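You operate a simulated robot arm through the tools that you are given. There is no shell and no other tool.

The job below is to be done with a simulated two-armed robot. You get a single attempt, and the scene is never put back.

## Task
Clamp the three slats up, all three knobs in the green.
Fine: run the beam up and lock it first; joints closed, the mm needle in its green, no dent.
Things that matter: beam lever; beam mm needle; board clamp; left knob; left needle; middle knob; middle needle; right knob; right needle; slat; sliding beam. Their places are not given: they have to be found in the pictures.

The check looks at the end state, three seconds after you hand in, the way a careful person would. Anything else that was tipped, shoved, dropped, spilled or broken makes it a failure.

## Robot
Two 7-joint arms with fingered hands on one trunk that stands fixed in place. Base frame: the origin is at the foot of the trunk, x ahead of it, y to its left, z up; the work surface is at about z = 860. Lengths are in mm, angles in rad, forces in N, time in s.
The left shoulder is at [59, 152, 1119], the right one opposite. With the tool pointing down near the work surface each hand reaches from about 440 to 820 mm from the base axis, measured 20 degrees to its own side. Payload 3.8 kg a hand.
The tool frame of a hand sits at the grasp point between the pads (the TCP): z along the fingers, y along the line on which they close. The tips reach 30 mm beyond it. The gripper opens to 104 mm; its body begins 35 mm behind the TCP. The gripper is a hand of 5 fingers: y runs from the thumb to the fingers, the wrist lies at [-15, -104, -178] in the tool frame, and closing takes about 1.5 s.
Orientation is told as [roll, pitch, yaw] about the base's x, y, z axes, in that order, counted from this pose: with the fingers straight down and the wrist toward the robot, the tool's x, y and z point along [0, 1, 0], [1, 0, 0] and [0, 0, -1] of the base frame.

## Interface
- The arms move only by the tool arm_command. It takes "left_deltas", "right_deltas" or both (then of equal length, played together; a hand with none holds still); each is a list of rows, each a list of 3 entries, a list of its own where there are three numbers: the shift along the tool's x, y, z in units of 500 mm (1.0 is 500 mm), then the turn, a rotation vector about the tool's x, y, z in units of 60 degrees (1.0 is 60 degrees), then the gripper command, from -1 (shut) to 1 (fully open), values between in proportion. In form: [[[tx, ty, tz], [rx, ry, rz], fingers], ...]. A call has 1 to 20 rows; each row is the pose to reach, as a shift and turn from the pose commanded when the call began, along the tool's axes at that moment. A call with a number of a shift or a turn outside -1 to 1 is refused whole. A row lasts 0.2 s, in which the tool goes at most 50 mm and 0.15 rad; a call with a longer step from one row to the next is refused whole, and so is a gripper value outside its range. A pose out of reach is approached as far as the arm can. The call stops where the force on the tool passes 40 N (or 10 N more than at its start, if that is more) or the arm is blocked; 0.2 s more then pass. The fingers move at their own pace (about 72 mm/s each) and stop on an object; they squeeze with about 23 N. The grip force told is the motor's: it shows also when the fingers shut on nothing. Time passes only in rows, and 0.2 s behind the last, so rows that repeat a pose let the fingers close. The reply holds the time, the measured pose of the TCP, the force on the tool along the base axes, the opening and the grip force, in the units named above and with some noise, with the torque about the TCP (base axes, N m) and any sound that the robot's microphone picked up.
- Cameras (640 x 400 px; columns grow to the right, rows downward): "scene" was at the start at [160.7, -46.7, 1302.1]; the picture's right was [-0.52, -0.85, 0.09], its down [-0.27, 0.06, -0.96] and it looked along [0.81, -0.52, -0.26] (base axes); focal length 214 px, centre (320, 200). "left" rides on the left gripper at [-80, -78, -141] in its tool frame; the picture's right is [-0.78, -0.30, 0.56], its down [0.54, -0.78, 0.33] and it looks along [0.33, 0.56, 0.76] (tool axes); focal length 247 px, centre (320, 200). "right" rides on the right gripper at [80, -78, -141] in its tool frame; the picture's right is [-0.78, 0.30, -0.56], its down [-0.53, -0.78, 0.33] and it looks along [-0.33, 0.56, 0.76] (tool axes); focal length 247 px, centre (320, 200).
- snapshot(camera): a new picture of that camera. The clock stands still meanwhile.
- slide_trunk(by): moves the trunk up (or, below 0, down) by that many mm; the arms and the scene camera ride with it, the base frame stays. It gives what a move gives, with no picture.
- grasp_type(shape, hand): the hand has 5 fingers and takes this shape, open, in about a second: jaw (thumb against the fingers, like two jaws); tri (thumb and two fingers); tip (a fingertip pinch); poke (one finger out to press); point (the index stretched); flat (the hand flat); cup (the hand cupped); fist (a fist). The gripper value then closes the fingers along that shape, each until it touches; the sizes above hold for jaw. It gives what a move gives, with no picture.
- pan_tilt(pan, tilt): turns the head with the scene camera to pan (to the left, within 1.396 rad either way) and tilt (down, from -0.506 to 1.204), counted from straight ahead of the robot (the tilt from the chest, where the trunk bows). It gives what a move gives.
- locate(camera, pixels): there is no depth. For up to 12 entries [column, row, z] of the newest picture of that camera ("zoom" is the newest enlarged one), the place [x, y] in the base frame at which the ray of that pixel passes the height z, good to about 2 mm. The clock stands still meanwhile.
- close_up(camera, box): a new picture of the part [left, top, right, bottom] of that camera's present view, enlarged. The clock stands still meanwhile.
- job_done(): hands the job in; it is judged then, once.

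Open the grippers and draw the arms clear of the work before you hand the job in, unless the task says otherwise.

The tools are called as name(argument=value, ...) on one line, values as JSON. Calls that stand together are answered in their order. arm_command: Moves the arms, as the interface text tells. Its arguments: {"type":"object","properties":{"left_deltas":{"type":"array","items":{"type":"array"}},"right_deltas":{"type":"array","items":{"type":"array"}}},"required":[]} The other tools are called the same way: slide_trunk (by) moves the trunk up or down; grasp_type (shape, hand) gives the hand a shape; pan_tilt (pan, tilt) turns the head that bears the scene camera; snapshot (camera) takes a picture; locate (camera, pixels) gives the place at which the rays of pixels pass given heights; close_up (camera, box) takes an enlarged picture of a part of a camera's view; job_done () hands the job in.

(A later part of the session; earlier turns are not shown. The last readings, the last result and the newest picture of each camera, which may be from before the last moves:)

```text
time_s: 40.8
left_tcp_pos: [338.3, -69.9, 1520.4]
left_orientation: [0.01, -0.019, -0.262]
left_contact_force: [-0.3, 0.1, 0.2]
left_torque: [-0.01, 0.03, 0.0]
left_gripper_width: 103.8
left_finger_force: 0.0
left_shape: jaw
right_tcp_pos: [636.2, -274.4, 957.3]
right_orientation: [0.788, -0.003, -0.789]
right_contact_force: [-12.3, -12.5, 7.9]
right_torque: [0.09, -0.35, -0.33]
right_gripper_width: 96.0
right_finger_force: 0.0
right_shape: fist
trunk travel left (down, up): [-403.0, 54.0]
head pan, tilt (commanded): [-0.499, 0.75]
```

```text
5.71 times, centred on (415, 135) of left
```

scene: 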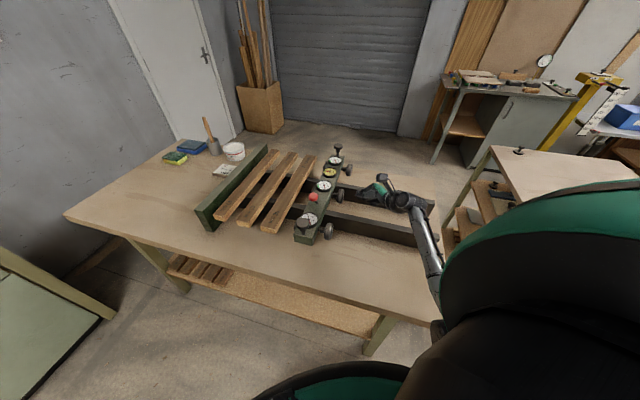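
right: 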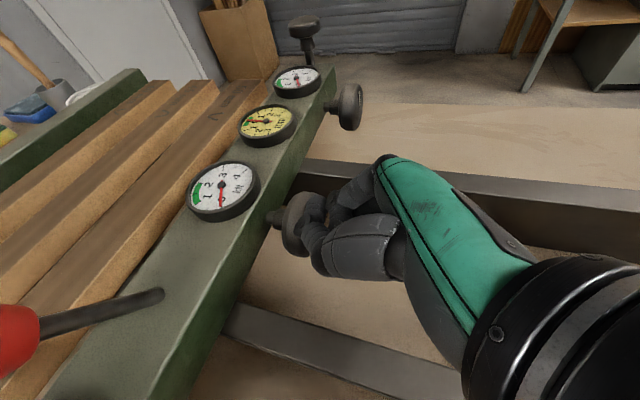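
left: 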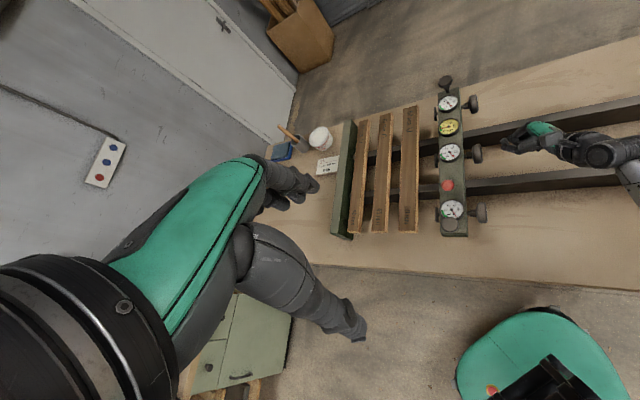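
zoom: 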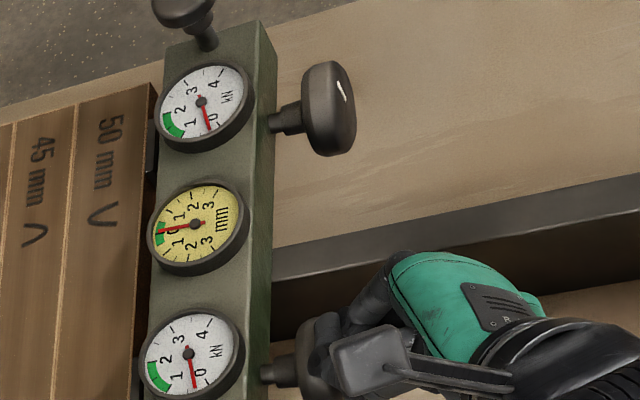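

The needle reads about +0.2, still in green, with ~18 N pushing. I check whether the 40 mm slat has really reached the fixed beam face.

close_up(camera="left", box=[335, 190, 425, 250])

close_up(camera="left", box=[350, 100, 420, 160])

close_up(camera="scene", box=[190, 130, 350, 250])

```text
6.67 times, centred on (380, 220) of left
```

zoom: 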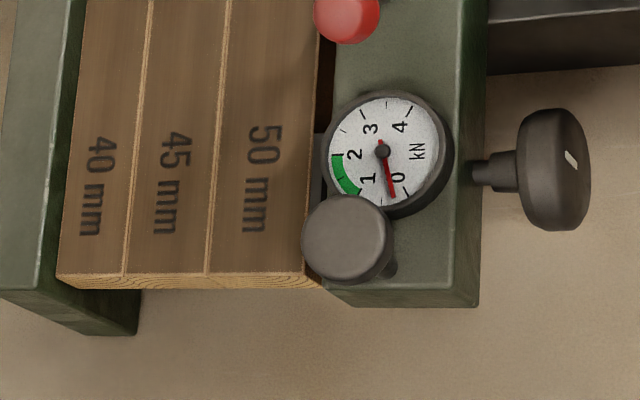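

```text
6.67 times, centred on (385, 130) of left
```

zoom: 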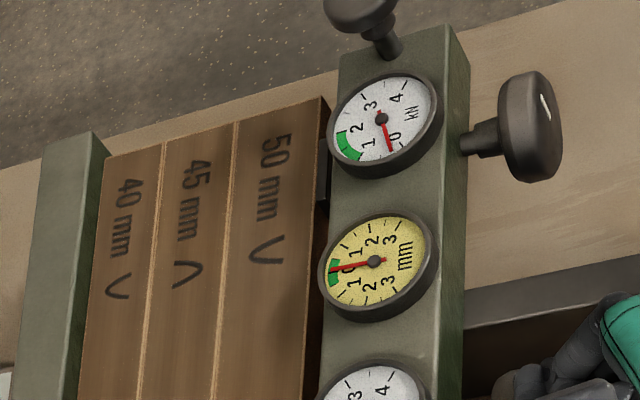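

```text
3.33 times, centred on (270, 190) of scene
```

zoom: 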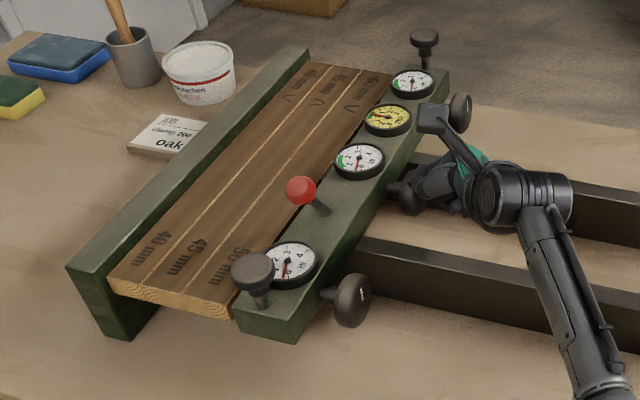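

The panel sits evenly against the fixed beam at both ends (dark strip ~18 px at each). While the right fist keeps pressing, the left hand will throw the lever; I locate the ball and its stick base now.

close_up(camera="left", box=[360, 160, 430, 220])

snapshot(camera="left")

snapshot(camera="scene")

locate(camera="left", pixels=[[383.9, 191.5, 1032], [392, 188, 970]])

locate(camera="scene", pixels=[[279, 187, 1032], [287, 194, 970], [264, 212, 1022], [268, 220, 970]])

```text
6.67 times, centred on (395, 190) of left
```

zoom: 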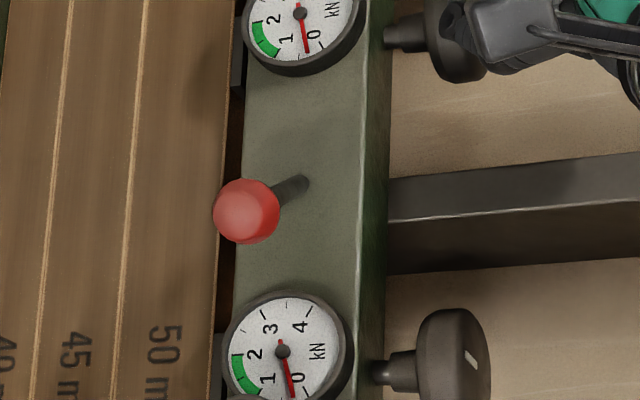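

```text
taken
```

left: 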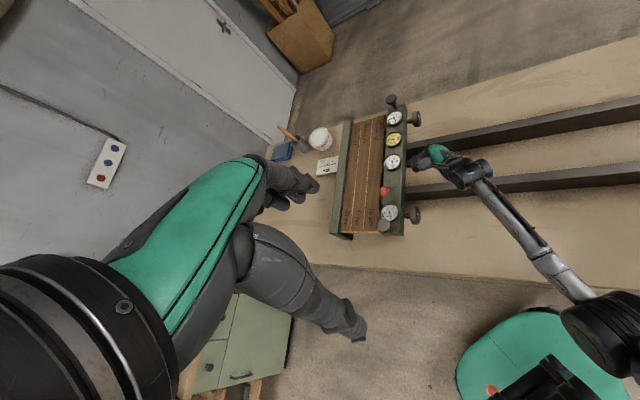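

```text
taken
```

scene: 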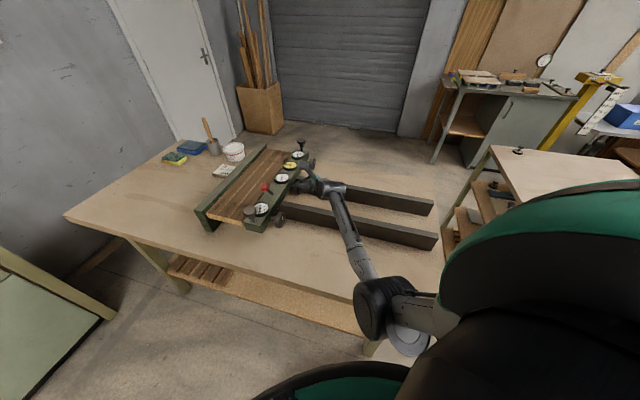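

```text
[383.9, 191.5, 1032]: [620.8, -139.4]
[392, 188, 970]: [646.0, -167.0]
```

```text
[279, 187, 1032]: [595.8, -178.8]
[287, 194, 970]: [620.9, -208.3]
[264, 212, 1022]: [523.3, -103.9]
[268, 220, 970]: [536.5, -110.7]
```

The beam has travelled about 161 mm; the ball is at (621,-139,1032) with its pivot at (646,-167,970). I bring the left hand, fingers closed and yawed −45°, to a point high above the near side of the ball.

arm_command(left_deltas=[[[0.0072, 0.0422, 0.0673], [0, 0, 0.0455], -1], [[0.0144, 0.0844, 0.1345], [0, 0, 0.091], -1], [[0.0215, 0.1267, 0.2018], [0, 0, 0.136], -1], [[0.0287, 0.1689, 0.2691], [0, 0, 0.182], -1], [[0.0359, 0.2111, 0.3364], [0, 0, 0.227], -1], [[0.0431, 0.2533, 0.4036], [0, 0, 0.273], -1], [[0.0503, 0.2955, 0.4709], [0, 0, 0.318], -1], [[0.0575, 0.3377, 0.5382], [0, 0, 0.364], -1], [[0.0646, 0.38, 0.6055], [0, 0, 0.409], -1], [[0.0718, 0.4222, 0.6727], [0, 0, 0.455], -1], [[0.079, 0.4644, 0.74], [0, 0, 0.5], -1], [[0.079, 0.4644, 0.74], [0, 0, 0.5], -1]])

snapshot(camera="left")

close_up(camera="scene", box=[190, 90, 400, 250])

```text
time_s: 43.4
left_tcp_pos: [580.8, -89.7, 1153.6]
left_orientation: [0.017, -0.012, -0.785]
left_contact_force: [0.4, 0.0, 0.5]
left_torque: [0.03, -0.05, -0.02]
left_gripper_width: 0.1
left_finger_force: 23.3
left_shape: jaw
right_tcp_pos: [637.0, -272.6, 956.9]
right_orientation: [0.789, -0.002, -0.787]
right_contact_force: [-10.8, -14.0, 11.2]
right_torque: [0.09, -0.36, -0.4]
right_gripper_width: 96.1
right_finger_force: 0.1
right_shape: fist
trunk travel left (down, up): [-403.0, 54.0]
head pan, tilt (commanded): [-0.499, 0.75]
```

```text
taken
```

left: 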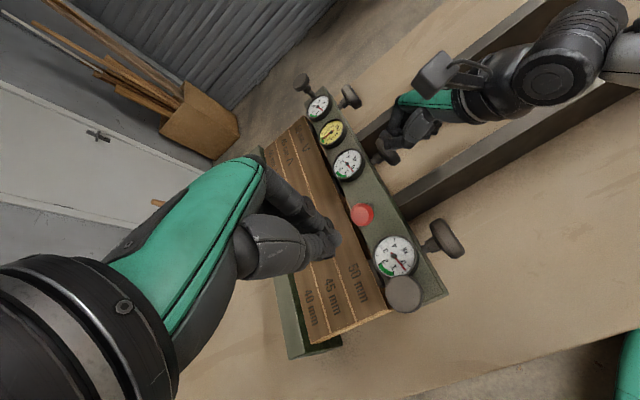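

```text
2.50 times, centred on (295, 170) of scene
```

zoom: 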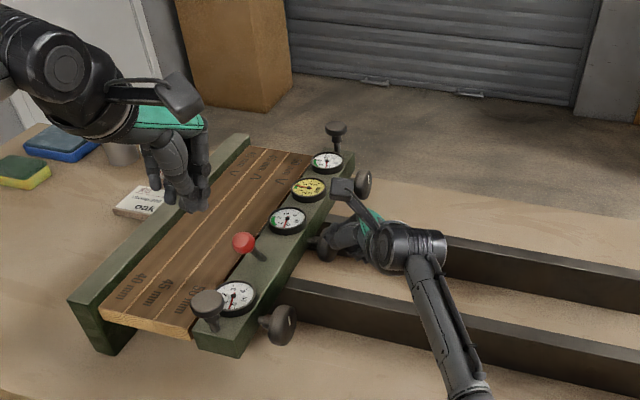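

Left hand is at (581,-90,1154) over the panel. I re-locate the ball from this closer view at px (361,215) before descending.

locate(camera="left", pixels=[[362, 214, 1032], [362, 214, 1040], [370, 226, 970], [404, 295, 1020], [404, 295, 1010]])

close_up(camera="left", box=[320, 180, 460, 320])

```text
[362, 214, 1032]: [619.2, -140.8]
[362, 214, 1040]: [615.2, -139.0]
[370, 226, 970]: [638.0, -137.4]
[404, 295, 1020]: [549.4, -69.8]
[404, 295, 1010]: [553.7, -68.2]
```

```text
2.86 times, centred on (390, 250) of left
```

zoom: 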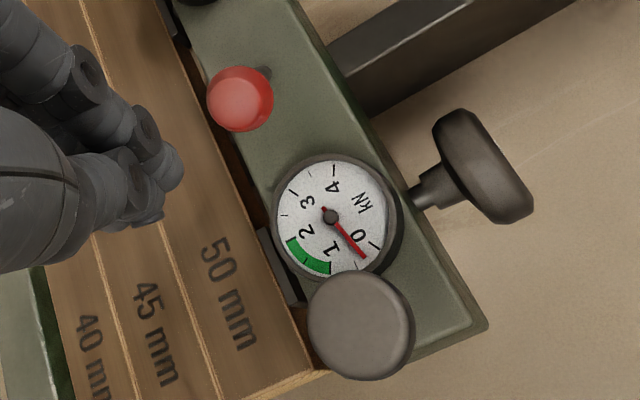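

Ball confirmed at (619,-141,1032). I descend so that the closed fingers hang just on the near-end side of the ball, tips at about z=1028 above the handle top.

arm_command(left_deltas=[[[-0.0045, 0.004, 0.0475], [0, 0, 0], -1], [[-0.009, 0.008, 0.095], [0, 0, 0], -1], [[-0.0135, 0.012, 0.1425], [0, 0, 0], -1], [[-0.018, 0.016, 0.19], [0, 0, 0], -1], [[-0.018, 0.016, 0.19], [0, 0, 0], -1]])

snapshot(camera="left")

close_up(camera="scene", box=[220, 150, 340, 240])

```text
time_s: 44.6
left_tcp_pos: [582.8, -101.7, 1061.3]
left_orientation: [0.018, -0.011, -0.784]
left_contact_force: [0.1, 0.5, 0.0]
left_torque: [-0.02, -0.02, -0.02]
left_gripper_width: 0.1
left_finger_force: 22.7
left_shape: jaw
right_tcp_pos: [637.4, -272.2, 957.9]
right_orientation: [0.79, -0.002, -0.784]
right_contact_force: [-10.3, -13.1, 10.3]
right_torque: [0.07, -0.32, -0.36]
right_gripper_width: 95.8
right_finger_force: 0.0
right_shape: fist
trunk travel left (down, up): [-403.0, 54.0]
head pan, tilt (commanded): [-0.499, 0.75]
```

```text
taken
```

left: 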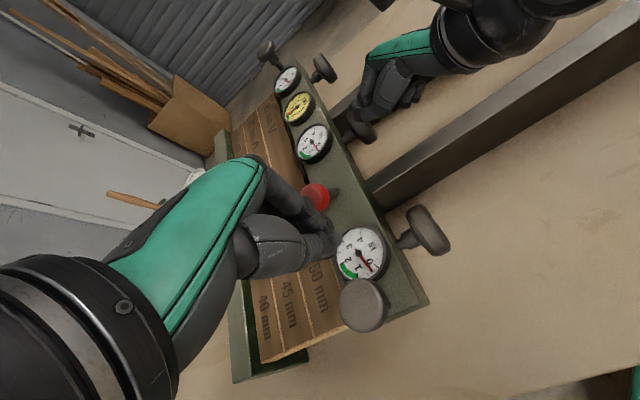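

```text
4.44 times, centred on (280, 195) of scene
```

zoom: 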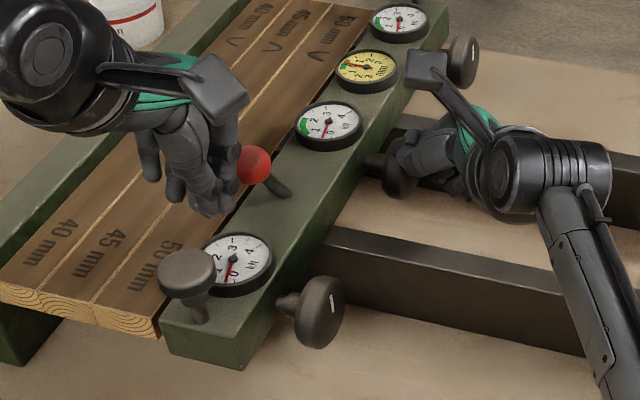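

The closed fingers sit right beside the ball. I push along the beam toward the far end (+v) in 5 mm rows for 50 mm, watching the force.

arm_command(left_deltas=[[[0, 0.01, 0], [0, 0, 0], -1], [[0, 0.02, 0], [0, 0, 0], -1], [[0, 0.03, 0], [0, 0, 0], -1], [[0, 0.04, 0], [0, 0, 0], -1], [[0, 0.05, 0], [0, 0, 0], -1], [[0, 0.06, 0], [0, 0, 0], -1], [[0, 0.07, 0], [0, 0, 0], -1], [[0, 0.08, 0], [0, 0, 0], -1], [[0, 0.09, 0], [0, 0, 0], -1], [[0, 0.1, 0], [0, 0, 0], -1]])

close_up(camera="scene", box=[220, 150, 340, 240])

snapshot(camera="left")

close_up(camera="right", box=[0, 50, 330, 260])

```text
time_s: 46.8
left_tcp_pos: [596.9, -114.5, 1058.2]
left_orientation: [0.018, -0.011, -0.786]
left_contact_force: [0.3, 0.8, -0.2]
left_torque: [0.0, 0.0, -0.03]
left_gripper_width: 0.0
left_finger_force: 23.5
left_shape: jaw
left hand out of reach, approached as far as the arm can: row 5, 6, 7, 8, 9, 10
right_tcp_pos: [636.5, -271.9, 957.3]
right_orientation: [0.79, 0.0, -0.786]
right_contact_force: [-11.6, -12.9, 10.2]
right_torque: [0.08, -0.37, -0.39]
right_gripper_width: 95.9
right_finger_force: 0.2
right_shape: fist
trunk travel left (down, up): [-403.0, 54.0]
head pan, tilt (commanded): [-0.499, 0.75]
```

```text
4.44 times, centred on (280, 195) of scene
```

zoom: 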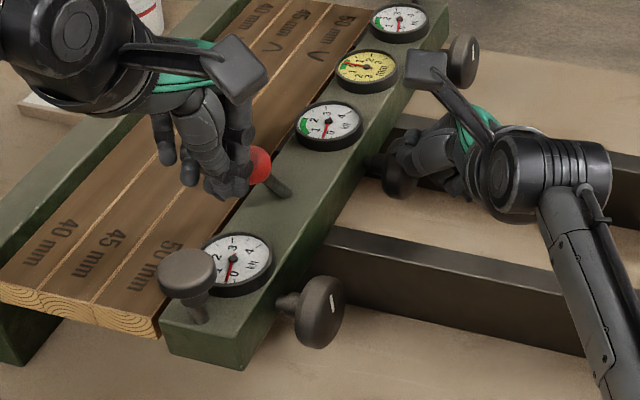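

```text
taken
```

left: 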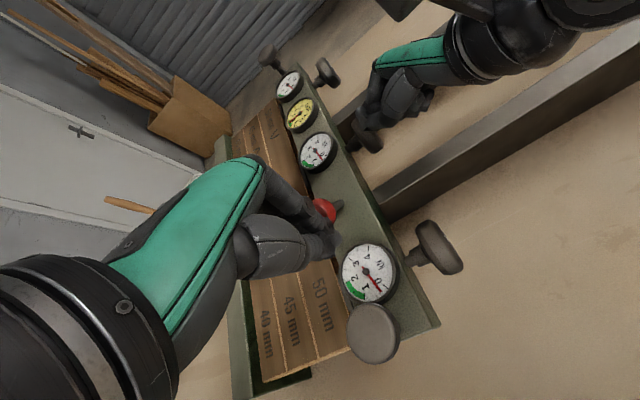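

```text
1.90 times, centred on (165, 155) of right
```

zoom: 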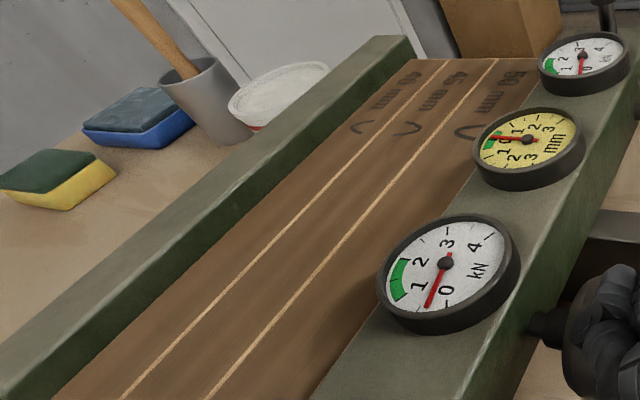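

The left arm is at its joint limit at (597,-115) and cannot throw the lever; the ball hasn't moved. I withdraw the left hand up to its overhead viewing pose and will use the right hand for the lever.

arm_command(left_deltas=[[[0, -0.02, -0.08], [0, 0, 0], -1], [[0, -0.04, -0.16], [0, 0, 0], -1], [[-0.03, -0.08, -0.24], [0, 0, -0.05], -1], [[-0.06, -0.12, -0.32], [0, 0, -0.1], -1], [[-0.09, -0.16, -0.39], [0, 0, -0.15], -1], [[-0.12, -0.2, -0.46], [0, 0, -0.2], 0], [[-0.15, -0.24, -0.53], [0, 0, -0.25], 0], [[-0.18, -0.28, -0.6], [0, 0, -0.3], 0], [[-0.21, -0.32, -0.67], [0, 0, -0.35], 1], [[-0.24, -0.36, -0.74], [0, 0, -0.4], 1], [[-0.27, -0.4, -0.81], [0, 0, -0.45], 1], [[-0.293, -0.426, -0.88], [0, 0, -0.5], 1], [[-0.293, -0.45, -0.92], [0, 0, -0.5], 1], [[-0.293, -0.45, -0.92], [0, 0, -0.5], 1]])

snapshot(camera="left")

```text
time_s: 49.8
left_tcp_pos: [324.6, -61.9, 1512.6]
left_orientation: [0.006, -0.019, -0.261]
left_contact_force: [-0.8, -0.3, -0.6]
left_torque: [0.01, 0.01, -0.03]
left_gripper_width: 103.7
left_finger_force: 0.0
left_shape: jaw
right_tcp_pos: [636.9, -273.3, 955.8]
right_orientation: [0.789, -0.001, -0.786]
right_contact_force: [-9.7, -11.4, 7.0]
right_torque: [0.06, -0.31, -0.32]
right_gripper_width: 96.1
right_finger_force: 0.0
right_shape: fist
trunk travel left (down, up): [-403.0, 54.0]
head pan, tilt (commanded): [-0.499, 0.75]
```

```text
taken
```

left: 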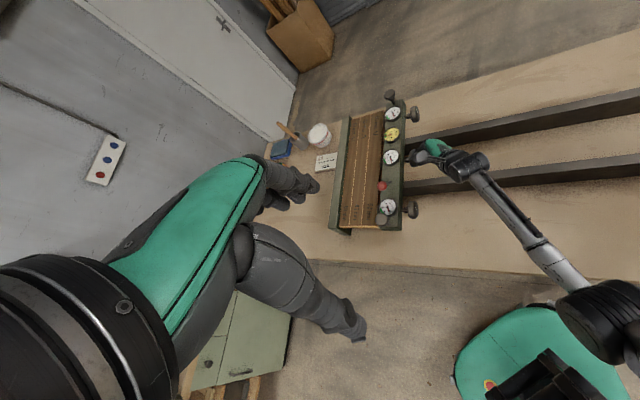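

The panel stays put while the right fist still holds about 15 N. I now back the fist off the knob, raise it and turn it to point straight down for the lever.

arm_command(right_deltas=[[[-0.014, 0, -0.014], [0, 0, 0], -1], [[-0.042, 0, -0.042], [0, 0, 0], -1], [[-0.084, 0, -0.084], [0, 0, 0], -1], [[-0.034, 0, -0.134], [0, -0.1, 0], -1], [[0.016, 0, -0.184], [0, -0.22, 0], -1], [[0.066, 0, -0.234], [0, -0.34, 0], -1], [[0.116, 0, -0.284], [0, -0.46, 0], -1], [[0.166, 0, -0.334], [0, -0.58, 0], -1], [[0.196, 0, -0.364], [0, -0.7, 0], -1], [[0.196, 0, -0.364], [0, -0.75, 0], -1], [[0.196, 0, -0.364], [0, -0.75, 0], -1]])

snapshot(camera="scene")

close_up(camera="left", box=[320, 80, 460, 240])

```text
time_s: 52.2
left_tcp_pos: [329.1, -59.2, 1509.6]
left_orientation: [0.006, -0.017, -0.262]
left_contact_force: [0.2, 0.5, -0.6]
left_torque: [0.0, -0.02, -0.01]
left_gripper_width: 103.7
left_finger_force: 0.1
left_shape: jaw
right_tcp_pos: [598.5, -311.2, 1154.2]
right_orientation: [-0.002, -0.002, -0.788]
right_contact_force: [-0.6, -0.6, -1.2]
right_torque: [0.0, 0.0, -0.04]
right_gripper_width: 0.3
right_finger_force: 0.1
right_shape: fist
trunk travel left (down, up): [-403.0, 54.0]
head pan, tilt (commanded): [-0.499, 0.75]
```

```text
taken
```

scene: 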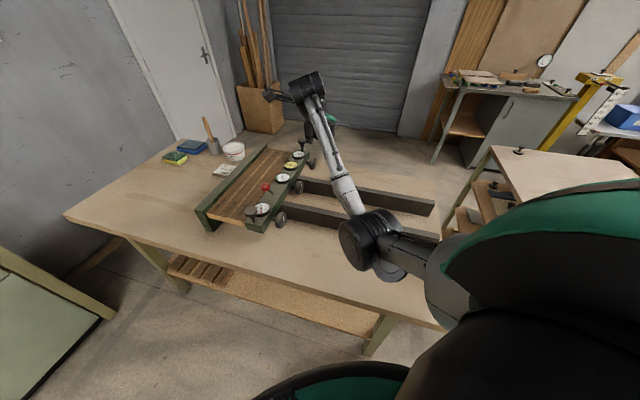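

```text
2.50 times, centred on (390, 160) of left
```

zoom: 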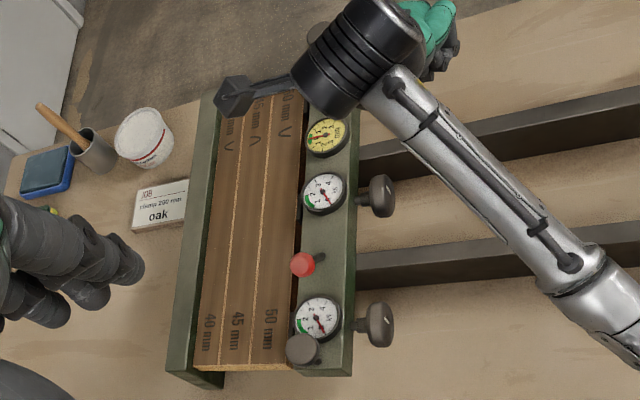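

The beam stayed in place. I shape the right hand to a jaw, close it, and carry it over to the near-end side of the ball, still at z≈1154.

grasp_type(hand="right", shape="jaw")

arm_command(right_deltas=[[[0.045, -0.054, 0], [0, 0, 0], -1], [[0.09, -0.109, 0], [0, 0, 0], -1], [[0.135, -0.163, 0], [0, 0, 0], -1], [[0.18, -0.217, 0], [0, 0, 0], -1], [[0.225, -0.272, 0], [0, 0, 0], -1], [[0.27, -0.326, 0], [0, 0, 0], -1], [[0.27, -0.326, 0], [0, 0, 0], -1]])

snapshot(camera="right")

close_up(camera="scene", box=[190, 80, 400, 260])

```text
time_s: 53.1
left_tcp_pos: [328.8, -59.5, 1510.6]
left_orientation: [0.005, -0.018, -0.26]
left_contact_force: [-0.3, -0.4, -0.5]
left_torque: [0.0, -0.02, -0.03]
left_gripper_width: 103.7
left_finger_force: 0.1
left_shape: jaw
right_tcp_pos: [598.1, -311.0, 1154.1]
right_orientation: [0.0, -0.001, -0.787]
right_contact_force: [0.0, 0.3, -0.4]
right_torque: [0.01, -0.01, 0.01]
right_gripper_width: 103.5
right_finger_force: 0.1
right_shape: jaw
trunk travel left (down, up): [-403.0, 54.0]
head pan, tilt (commanded): [-0.499, 0.75]
```

```text
time_s: 54.7
left_tcp_pos: [328.5, -59.6, 1512.0]
left_orientation: [0.006, -0.017, -0.261]
left_contact_force: [-1.0, -0.3, 0.7]
left_torque: [0.0, -0.02, 0.02]
left_gripper_width: 103.8
left_finger_force: 0.2
left_shape: jaw
right_tcp_pos: [577.0, -101.4, 1151.6]
right_orientation: [0.0, 0.0, -0.787]
right_contact_force: [-1.0, -0.2, -0.5]
right_torque: [-0.03, 0.0, -0.02]
right_gripper_width: 0.1
right_finger_force: 22.9
right_shape: jaw
trunk travel left (down, up): [-403.0, 54.0]
head pan, tilt (commanded): [-0.499, 0.75]
```

```text
taken
```

right: 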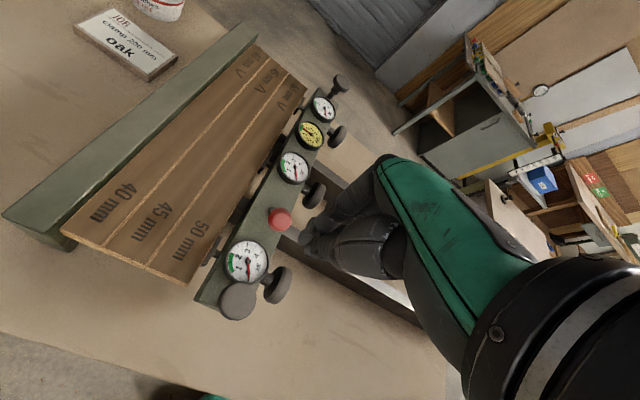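

```text
2.22 times, centred on (295, 170) of scene
```

zoom: 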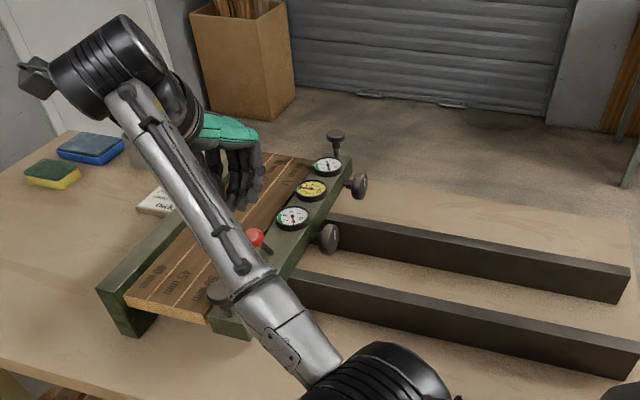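

The right hand is at (577,-101,1152), right over dial 1. I descend to bring the closed fingers beside the ball.

arm_command(right_deltas=[[[0, 0, 0.047], [0, 0, 0], -1], [[0, 0, 0.094], [0, 0, 0], -1], [[0, 0, 0.141], [0, 0, 0], -1], [[0.002, 0, 0.186], [0, 0, 0], -1], [[0.002, 0, 0.186], [0, 0, 0], -1]])

snapshot(camera="right")

close_up(camera="scene", box=[190, 100, 360, 260])

close_up(camera="left", box=[320, 80, 460, 240])

```text
time_s: 55.9
left_tcp_pos: [328.9, -59.8, 1511.1]
left_orientation: [0.005, -0.018, -0.259]
left_contact_force: [0.4, 0.1, 0.4]
left_torque: [0.01, 0.01, -0.02]
left_gripper_width: 103.5
left_finger_force: 0.1
left_shape: jaw
right_tcp_pos: [578.4, -101.3, 1062.8]
right_orientation: [-0.002, -0.004, -0.785]
right_contact_force: [-0.3, 0.0, -0.9]
right_torque: [0.0, 0.04, -0.01]
right_gripper_width: 0.1
right_finger_force: 23.3
right_shape: jaw
trunk travel left (down, up): [-403.0, 54.0]
head pan, tilt (commanded): [-0.499, 0.75]
```

```text
taken
```

right: 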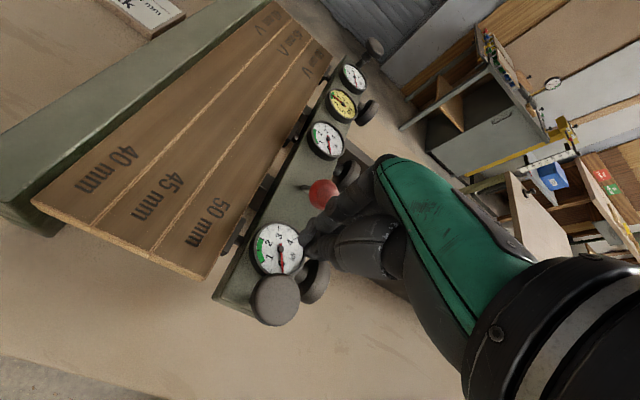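

```text
2.50 times, centred on (275, 180) of scene
```

zoom: 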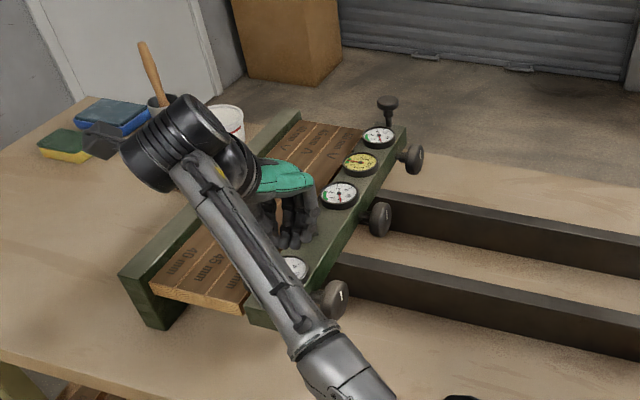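

```text
2.50 times, centred on (390, 160) of left
```

zoom: 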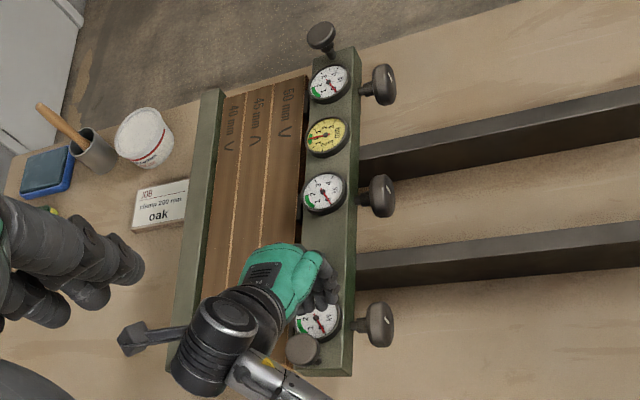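

The closed fingers are beside the ball (ball at (322,193) in the right view). I push along +v at 5 mm per row for 60 mm.

arm_command(right_deltas=[[[0, 0.01, 0], [0, 0, 0], -1], [[0, 0.02, 0], [0, 0, 0], -1], [[0, 0.03, 0], [0, 0, 0], -1], [[0, 0.04, 0], [0, 0, 0], -1], [[0, 0.05, 0], [0, 0, 0], -1], [[0, 0.06, 0], [0, 0, 0], -1], [[0, 0.07, 0], [0, 0, 0], -1], [[0, 0.08, 0], [0, 0, 0], -1], [[0, 0.09, 0], [0, 0, 0], -1], [[0, 0.1, 0], [0, 0, 0], -1], [[0, 0.11, 0], [0, 0, 0], -1], [[0, 0.12, 0], [0, 0, 0], -1]])

snapshot(camera="right")

close_up(camera="scene", box=[190, 100, 360, 260])

close_up(camera="left", box=[320, 80, 460, 240])

```text
time_s: 58.5
left_tcp_pos: [330.1, -62.1, 1511.3]
left_orientation: [0.006, -0.016, -0.262]
left_contact_force: [-0.1, 0.0, 0.4]
left_torque: [0.01, 0.0, 0.01]
left_gripper_width: 104.0
left_finger_force: 0.1
left_shape: jaw
right_tcp_pos: [622.6, -145.5, 1058.8]
right_orientation: [-0.001, 0.003, -0.787]
right_contact_force: [1.0, -0.2, 0.3]
right_torque: [-0.03, 0.01, 0.0]
right_gripper_width: 0.1
right_finger_force: 22.8
right_shape: jaw
trunk travel left (down, up): [-403.0, 54.0]
head pan, tilt (commanded): [-0.499, 0.75]
```

```text
taken
```

right: 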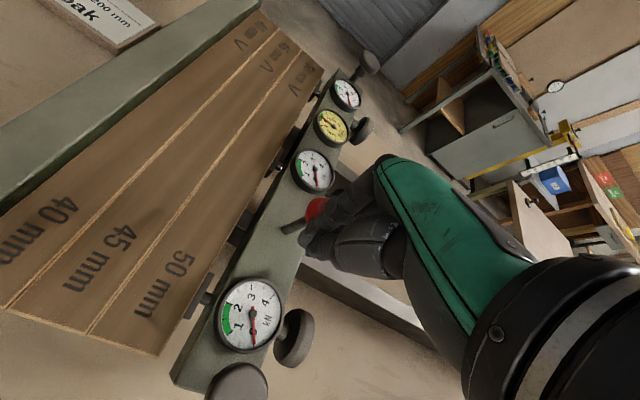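

```text
2.50 times, centred on (275, 180) of scene
```

zoom: 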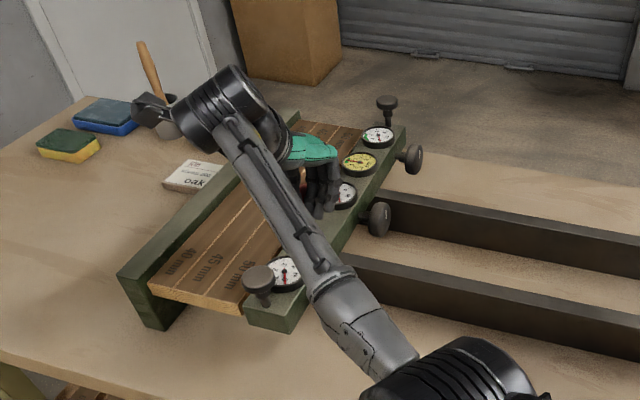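

```text
2.50 times, centred on (390, 160) of left
```

zoom: 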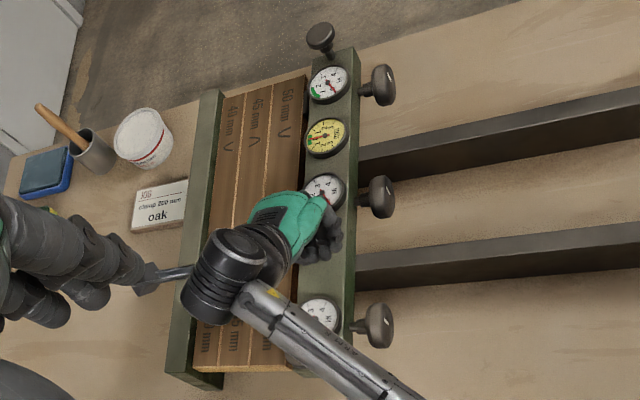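

The lever follows the fingers (stick at (285,230), ball (315,210)) with little force. I push on another 50 mm and watch for a rising force.

arm_command(right_deltas=[[[0, 0.01, 0], [0, 0, 0], -1], [[0, 0.02, 0], [0, 0, 0], -1], [[0, 0.03, 0], [0, 0, 0], -1], [[0, 0.04, 0], [0, 0, 0], -1], [[0, 0.05, 0], [0, 0, 0], -1], [[0, 0.06, 0], [0, 0, 0], -1], [[0, 0.07, 0], [0, 0, 0], -1], [[0, 0.08, 0], [0, 0, 0], -1], [[0, 0.09, 0], [0, 0, 0], -1], [[0, 0.1, 0], [0, 0, 0], -1]])

snapshot(camera="right")

close_up(camera="scene", box=[230, 130, 350, 240])

close_up(camera="left", box=[340, 80, 440, 240])

```text
time_s: 60.7
left_tcp_pos: [327.5, -58.3, 1511.9]
left_orientation: [0.004, -0.017, -0.26]
left_contact_force: [0.1, 0.4, -0.1]
left_torque: [0.02, 0.01, 0.02]
left_gripper_width: 103.7
left_finger_force: 0.0
left_shape: jaw
right_tcp_pos: [655.2, -178.2, 1061.8]
right_orientation: [0.001, 0.001, -0.788]
right_contact_force: [-0.4, -0.3, 0.1]
right_torque: [0.04, 0.0, -0.02]
right_gripper_width: 0.0
right_finger_force: 23.1
right_shape: jaw
trunk travel left (down, up): [-403.0, 54.0]
head pan, tilt (commanded): [-0.499, 0.75]
```

```text
taken
```

right: 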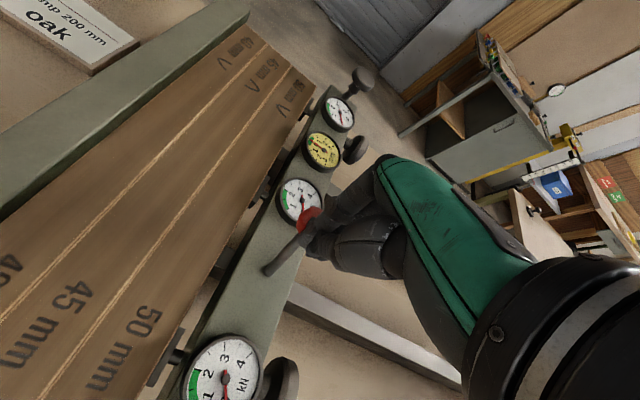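

```text
3.64 times, centred on (290, 185) of scene
```

zoom: 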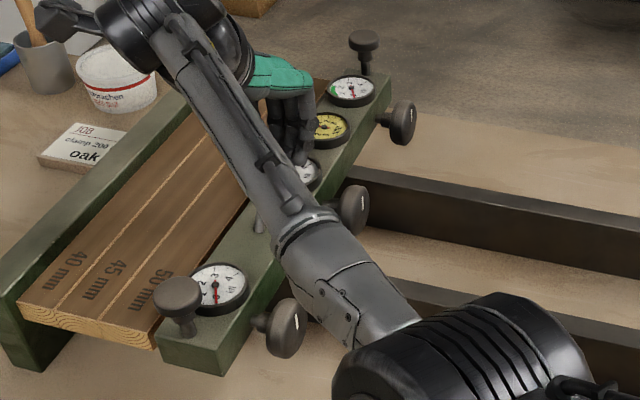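

```text
2.50 times, centred on (390, 160) of left
```

zoom: 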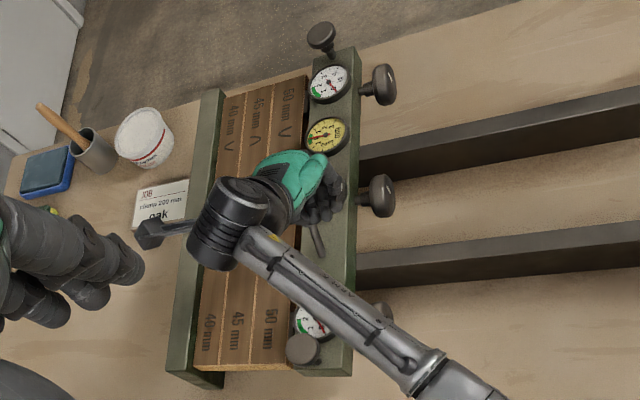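

The lever is past vertical and leaning toward the far end, still without resistance. I lower the fingers 18 mm to stay behind the ball and push on slowly.

arm_command(right_deltas=[[[0, 0, 0.018], [0, 0, 0], -1], [[0, 0, 0.036], [0, 0, 0], -1], [[0, 0.006, 0.036], [0, 0, 0], -1], [[0, 0.012, 0.036], [0, 0, 0], -1], [[0, 0.018, 0.036], [0, 0, 0], -1], [[0, 0.024, 0.036], [0, 0, 0], -1], [[0, 0.03, 0.036], [0, 0, 0], -1], [[0, 0.036, 0.036], [0, 0, 0], -1], [[0, 0.042, 0.036], [0, 0, 0], -1], [[0, 0.048, 0.036], [0, 0, 0], -1]])

snapshot(camera="right")

close_up(camera="left", box=[340, 80, 440, 240])

```text
time_s: 61.9
left_tcp_pos: [319.0, -57.4, 1513.3]
left_orientation: [0.006, -0.022, -0.263]
left_contact_force: [-0.2, -0.4, -0.9]
left_torque: [0.02, 0.0, -0.01]
left_gripper_width: 103.8
left_finger_force: 0.1
left_shape: jaw
right_tcp_pos: [653.7, -180.6, 1043.5]
right_orientation: [-0.003, 0.007, -0.785]
right_contact_force: [-30.7, 10.5, 14.6]
right_torque: [-0.12, 0.08, -0.19]
right_gripper_width: 0.0
right_finger_force: 23.0
right_shape: jaw
trunk travel left (down, up): [-403.0, 54.0]
head pan, tilt (commanded): [-0.499, 0.75]
stopped in row 6 (right hand): the force on the tool passed its limit at 41 N (the readings are from after the stop); the commanded pose is now the measured one
```

```text
taken
```

right: 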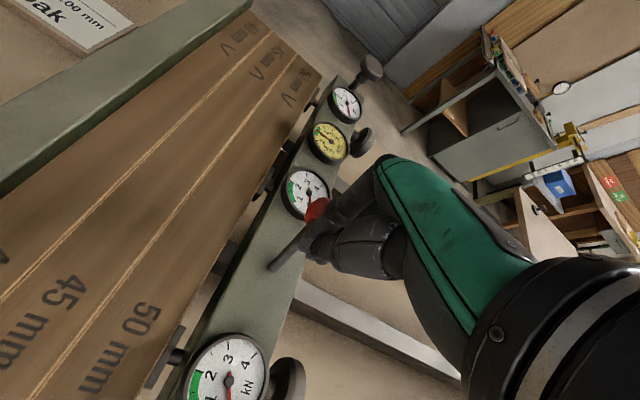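

```text
2.50 times, centred on (390, 160) of left
```

zoom: 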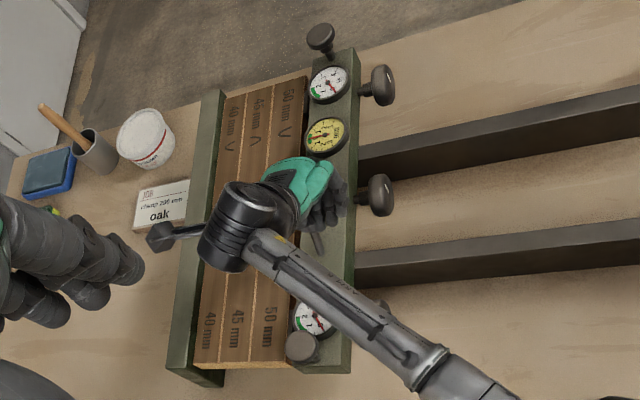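

The lever hit a hard stop (41 N reaction along −v), so it is at its end position. I back the fingers off and lift them to inspect the lever and dials.

arm_command(right_deltas=[[[0, -0.02, 0], [0, 0, 0], -1], [[0, -0.05, 0], [0, 0, 0], -1], [[0, -0.08, -0.03], [0, 0, 0], -1], [[0, -0.08, -0.11], [0, 0, 0], -1], [[0, -0.08, -0.19], [0, 0, 0], -1], [[-0.08, -0.08, -0.25], [0, 0, 0], 0], [[-0.16, -0.08, -0.3], [0, 0, 0], 1], [[-0.24, -0.08, -0.3], [0, 0, 0], 1], [[-0.32, -0.08, -0.3], [0, 0, 0], 1], [[-0.4, -0.08, -0.3], [0, 0, 0], 1], [[-0.4, -0.08, -0.3], [0, 0, 0], 1]])

snapshot(camera="right")

close_up(camera="left", box=[340, 80, 440, 240])

close_up(camera="scene", box=[200, 130, 350, 250])

```text
time_s: 64.3
left_tcp_pos: [328.6, -58.4, 1511.8]
left_orientation: [0.006, -0.017, -0.259]
left_contact_force: [-0.3, -0.4, -0.8]
left_torque: [-0.01, 0.02, 0.0]
left_gripper_width: 104.1
left_finger_force: 0.1
left_shape: jaw
right_tcp_pos: [493.7, -295.9, 1190.8]
right_orientation: [-0.005, 0.011, -0.785]
right_contact_force: [0.3, -0.1, 0.6]
right_torque: [-0.02, -0.01, -0.01]
right_gripper_width: 103.9
right_finger_force: 0.1
right_shape: jaw
trunk travel left (down, up): [-403.0, 54.0]
head pan, tilt (commanded): [-0.499, 0.75]
```

```text
taken
```

right: 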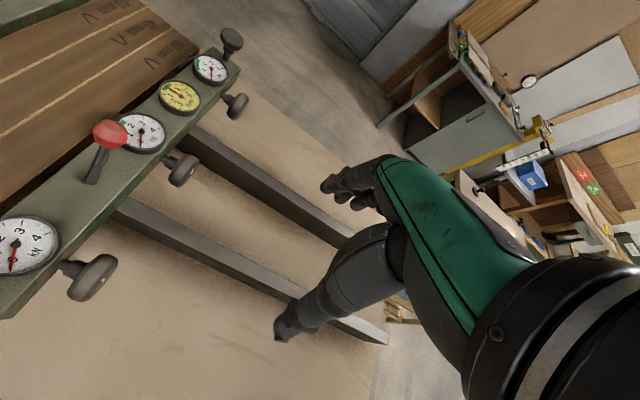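

```text
2.50 times, centred on (390, 160) of left
```

zoom: 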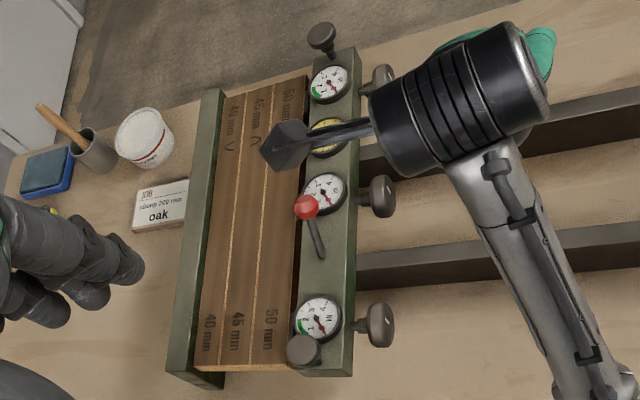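

```text
3.33 times, centred on (275, 190) of scene
```

zoom: 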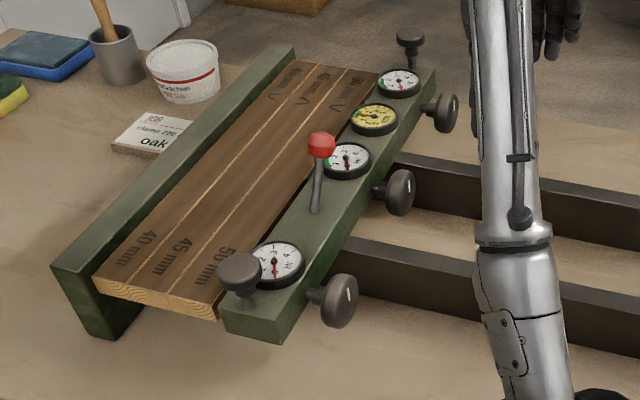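

The lever now leans toward the far end at its stop and the beam, joints and mm needle look unchanged. Next the knobs: I turn the right hand to face along the slide direction again, open, and bring it behind the left (near) knob.

arm_command(right_deltas=[[[0.008, -0.02, 0.028], [0, 0.11, 0], 1], [[0.017, -0.04, 0.057], [0, 0.22, 0], 1], [[0.026, -0.06, 0.086], [0, 0.33, 0], 1], [[0.034, -0.08, 0.114], [0, 0.44, 0], 1], [[0.043, -0.1, 0.143], [0, 0.55, 0], 1], [[0.052, -0.12, 0.171], [0, 0.66, 0], 1], [[0.06, -0.138, 0.2], [0, 0.75, 0], 1], [[0.06, -0.138, 0.2], [0, 0.75, 0], 1]])

snapshot(camera="scene")

close_up(camera="left", box=[340, 80, 500, 260])

```text
time_s: 65.4
left_tcp_pos: [328.7, -59.9, 1510.6]
left_orientation: [0.003, -0.017, -0.261]
left_contact_force: [0.8, -0.4, 0.2]
left_torque: [0.02, 0.0, 0.01]
left_gripper_width: 103.7
left_finger_force: 0.0
left_shape: jaw
right_tcp_pos: [503.1, -280.7, 1232.0]
right_orientation: [0.579, -0.186, -0.828]
right_contact_force: [0.1, 0.3, -0.3]
right_torque: [-0.02, -0.02, 0.0]
right_gripper_width: 103.9
right_finger_force: 0.2
right_shape: jaw
trunk travel left (down, up): [-403.0, 54.0]
head pan, tilt (commanded): [-0.499, 0.75]
stopped in row 5 (right hand): the arm was blocked; the commanded pose is now the measured one
```

```text
taken
```

scene: 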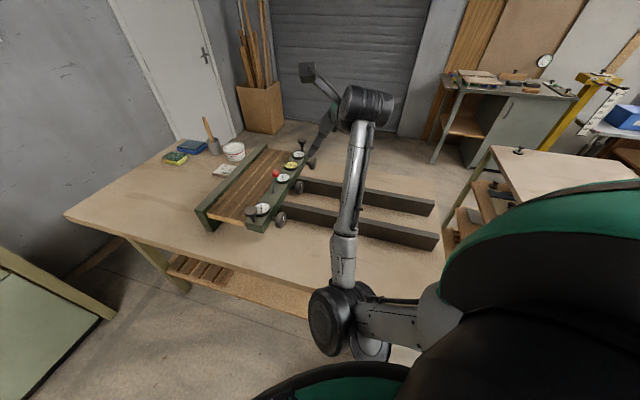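

```text
2.22 times, centred on (420, 170) of left
```

zoom: 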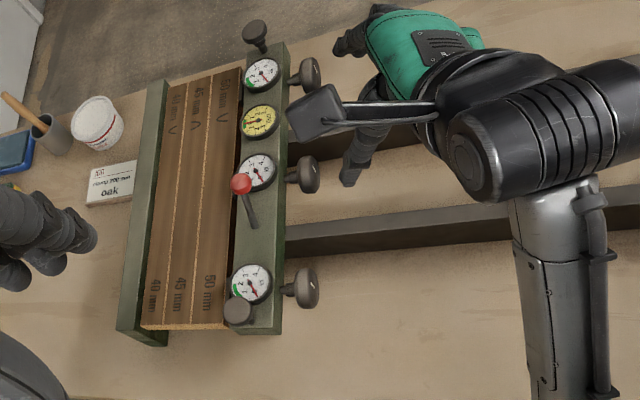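

The arm stopped as blocked because the wrist came too close to the shoulder (elbow over-folded), in free air. I first move the hand outward to a roomier place while turning it to the 20°-down facing pose.

arm_command(right_deltas=[[[-0.03, 0.05, -0.01], [0.0, 0.0, 0.0], 1], [[-0.06, 0.1, 0.0], [0.0, 0.05, 0.01], 1], [[-0.085, 0.15, 0.02], [0.03, 0.15, 0.03], 1], [[-0.11, 0.1894, 0.0484], [0.06, 0.28, 0.05], 1], [[-0.11, 0.1894, 0.0484], [0.09, 0.4, 0.075], 1], [[-0.11, 0.1894, 0.0484], [0.12, 0.51, 0.097], 1], [[-0.11, 0.1894, 0.0484], [0.1446, 0.6157, 0.116], 1], [[-0.11, 0.1894, 0.0484], [0.1446, 0.6157, 0.116], 1]])

snapshot(camera="scene")

```text
time_s: 67.2
left_tcp_pos: [328.9, -60.4, 1511.7]
left_orientation: [0.005, -0.016, -0.261]
left_contact_force: [-0.8, -1.0, -0.3]
left_torque: [0.01, -0.03, 0.01]
left_gripper_width: 103.6
left_finger_force: 0.0
left_shape: jaw
right_tcp_pos: [550.1, -377.8, 1199.4]
right_orientation: [1.224, 0.004, -0.782]
right_contact_force: [0.7, 0.1, 0.1]
right_torque: [0.02, -0.04, -0.01]
right_gripper_width: 103.7
right_finger_force: 0.1
right_shape: jaw
trunk travel left (down, up): [-403.0, 54.0]
head pan, tilt (commanded): [-0.499, 0.75]
```

```text
taken
```

scene: 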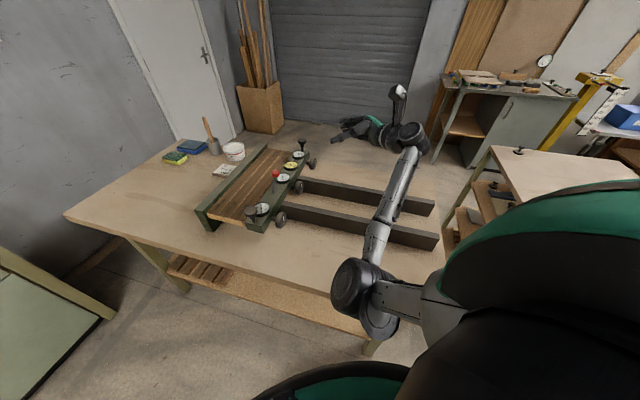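

The pose is reached at (550,-378,1199). Since I am right behind the middle knob I will start there; I try the "tri" shape (thumb and two fingers) in free air and look at it, since fewer fingers suit the knob better.

grasp_type(hand="right", shape="tri")

snapshot(camera="right")

close_up(camera="left", box=[380, 40, 560, 200])

close_up(camera="scene", box=[300, 80, 460, 190])

```text
time_s: 68.1
left_tcp_pos: [328.4, -60.2, 1511.9]
left_orientation: [0.006, -0.015, -0.261]
left_contact_force: [-0.1, 0.4, -0.1]
left_torque: [-0.01, -0.01, -0.04]
left_gripper_width: 103.5
left_finger_force: 0.1
left_shape: jaw
right_tcp_pos: [549.7, -378.3, 1198.4]
right_orientation: [1.222, 0.005, -0.785]
right_contact_force: [0.2, 0.2, 0.6]
right_torque: [0.02, -0.03, -0.02]
right_gripper_width: 104.0
right_finger_force: 0.0
right_shape: tri
trunk travel left (down, up): [-403.0, 54.0]
head pan, tilt (commanded): [-0.499, 0.75]
```

```text
taken
```

right: 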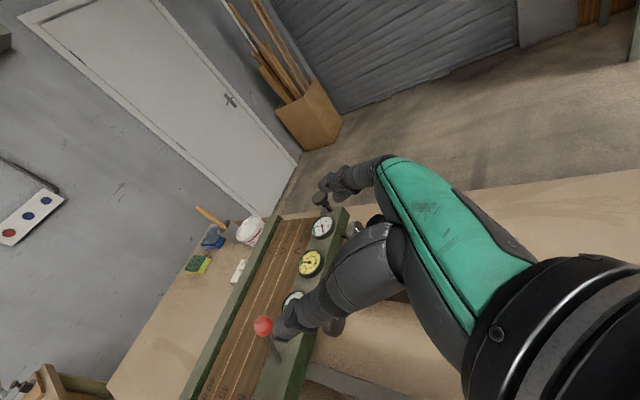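

```text
2.50 times, centred on (470, 120) of left
```

zoom: 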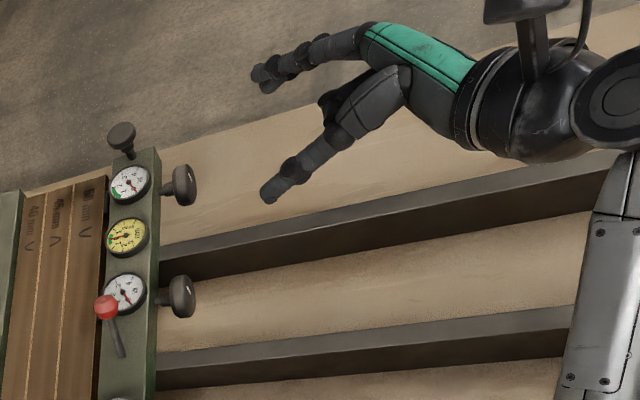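

```text
3.64 times, centred on (380, 135) of scene
```

zoom: 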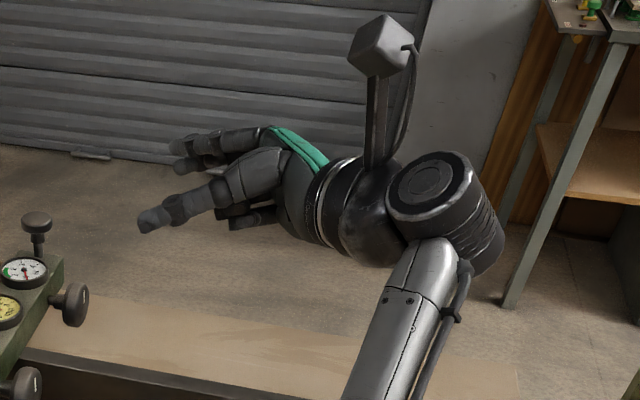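

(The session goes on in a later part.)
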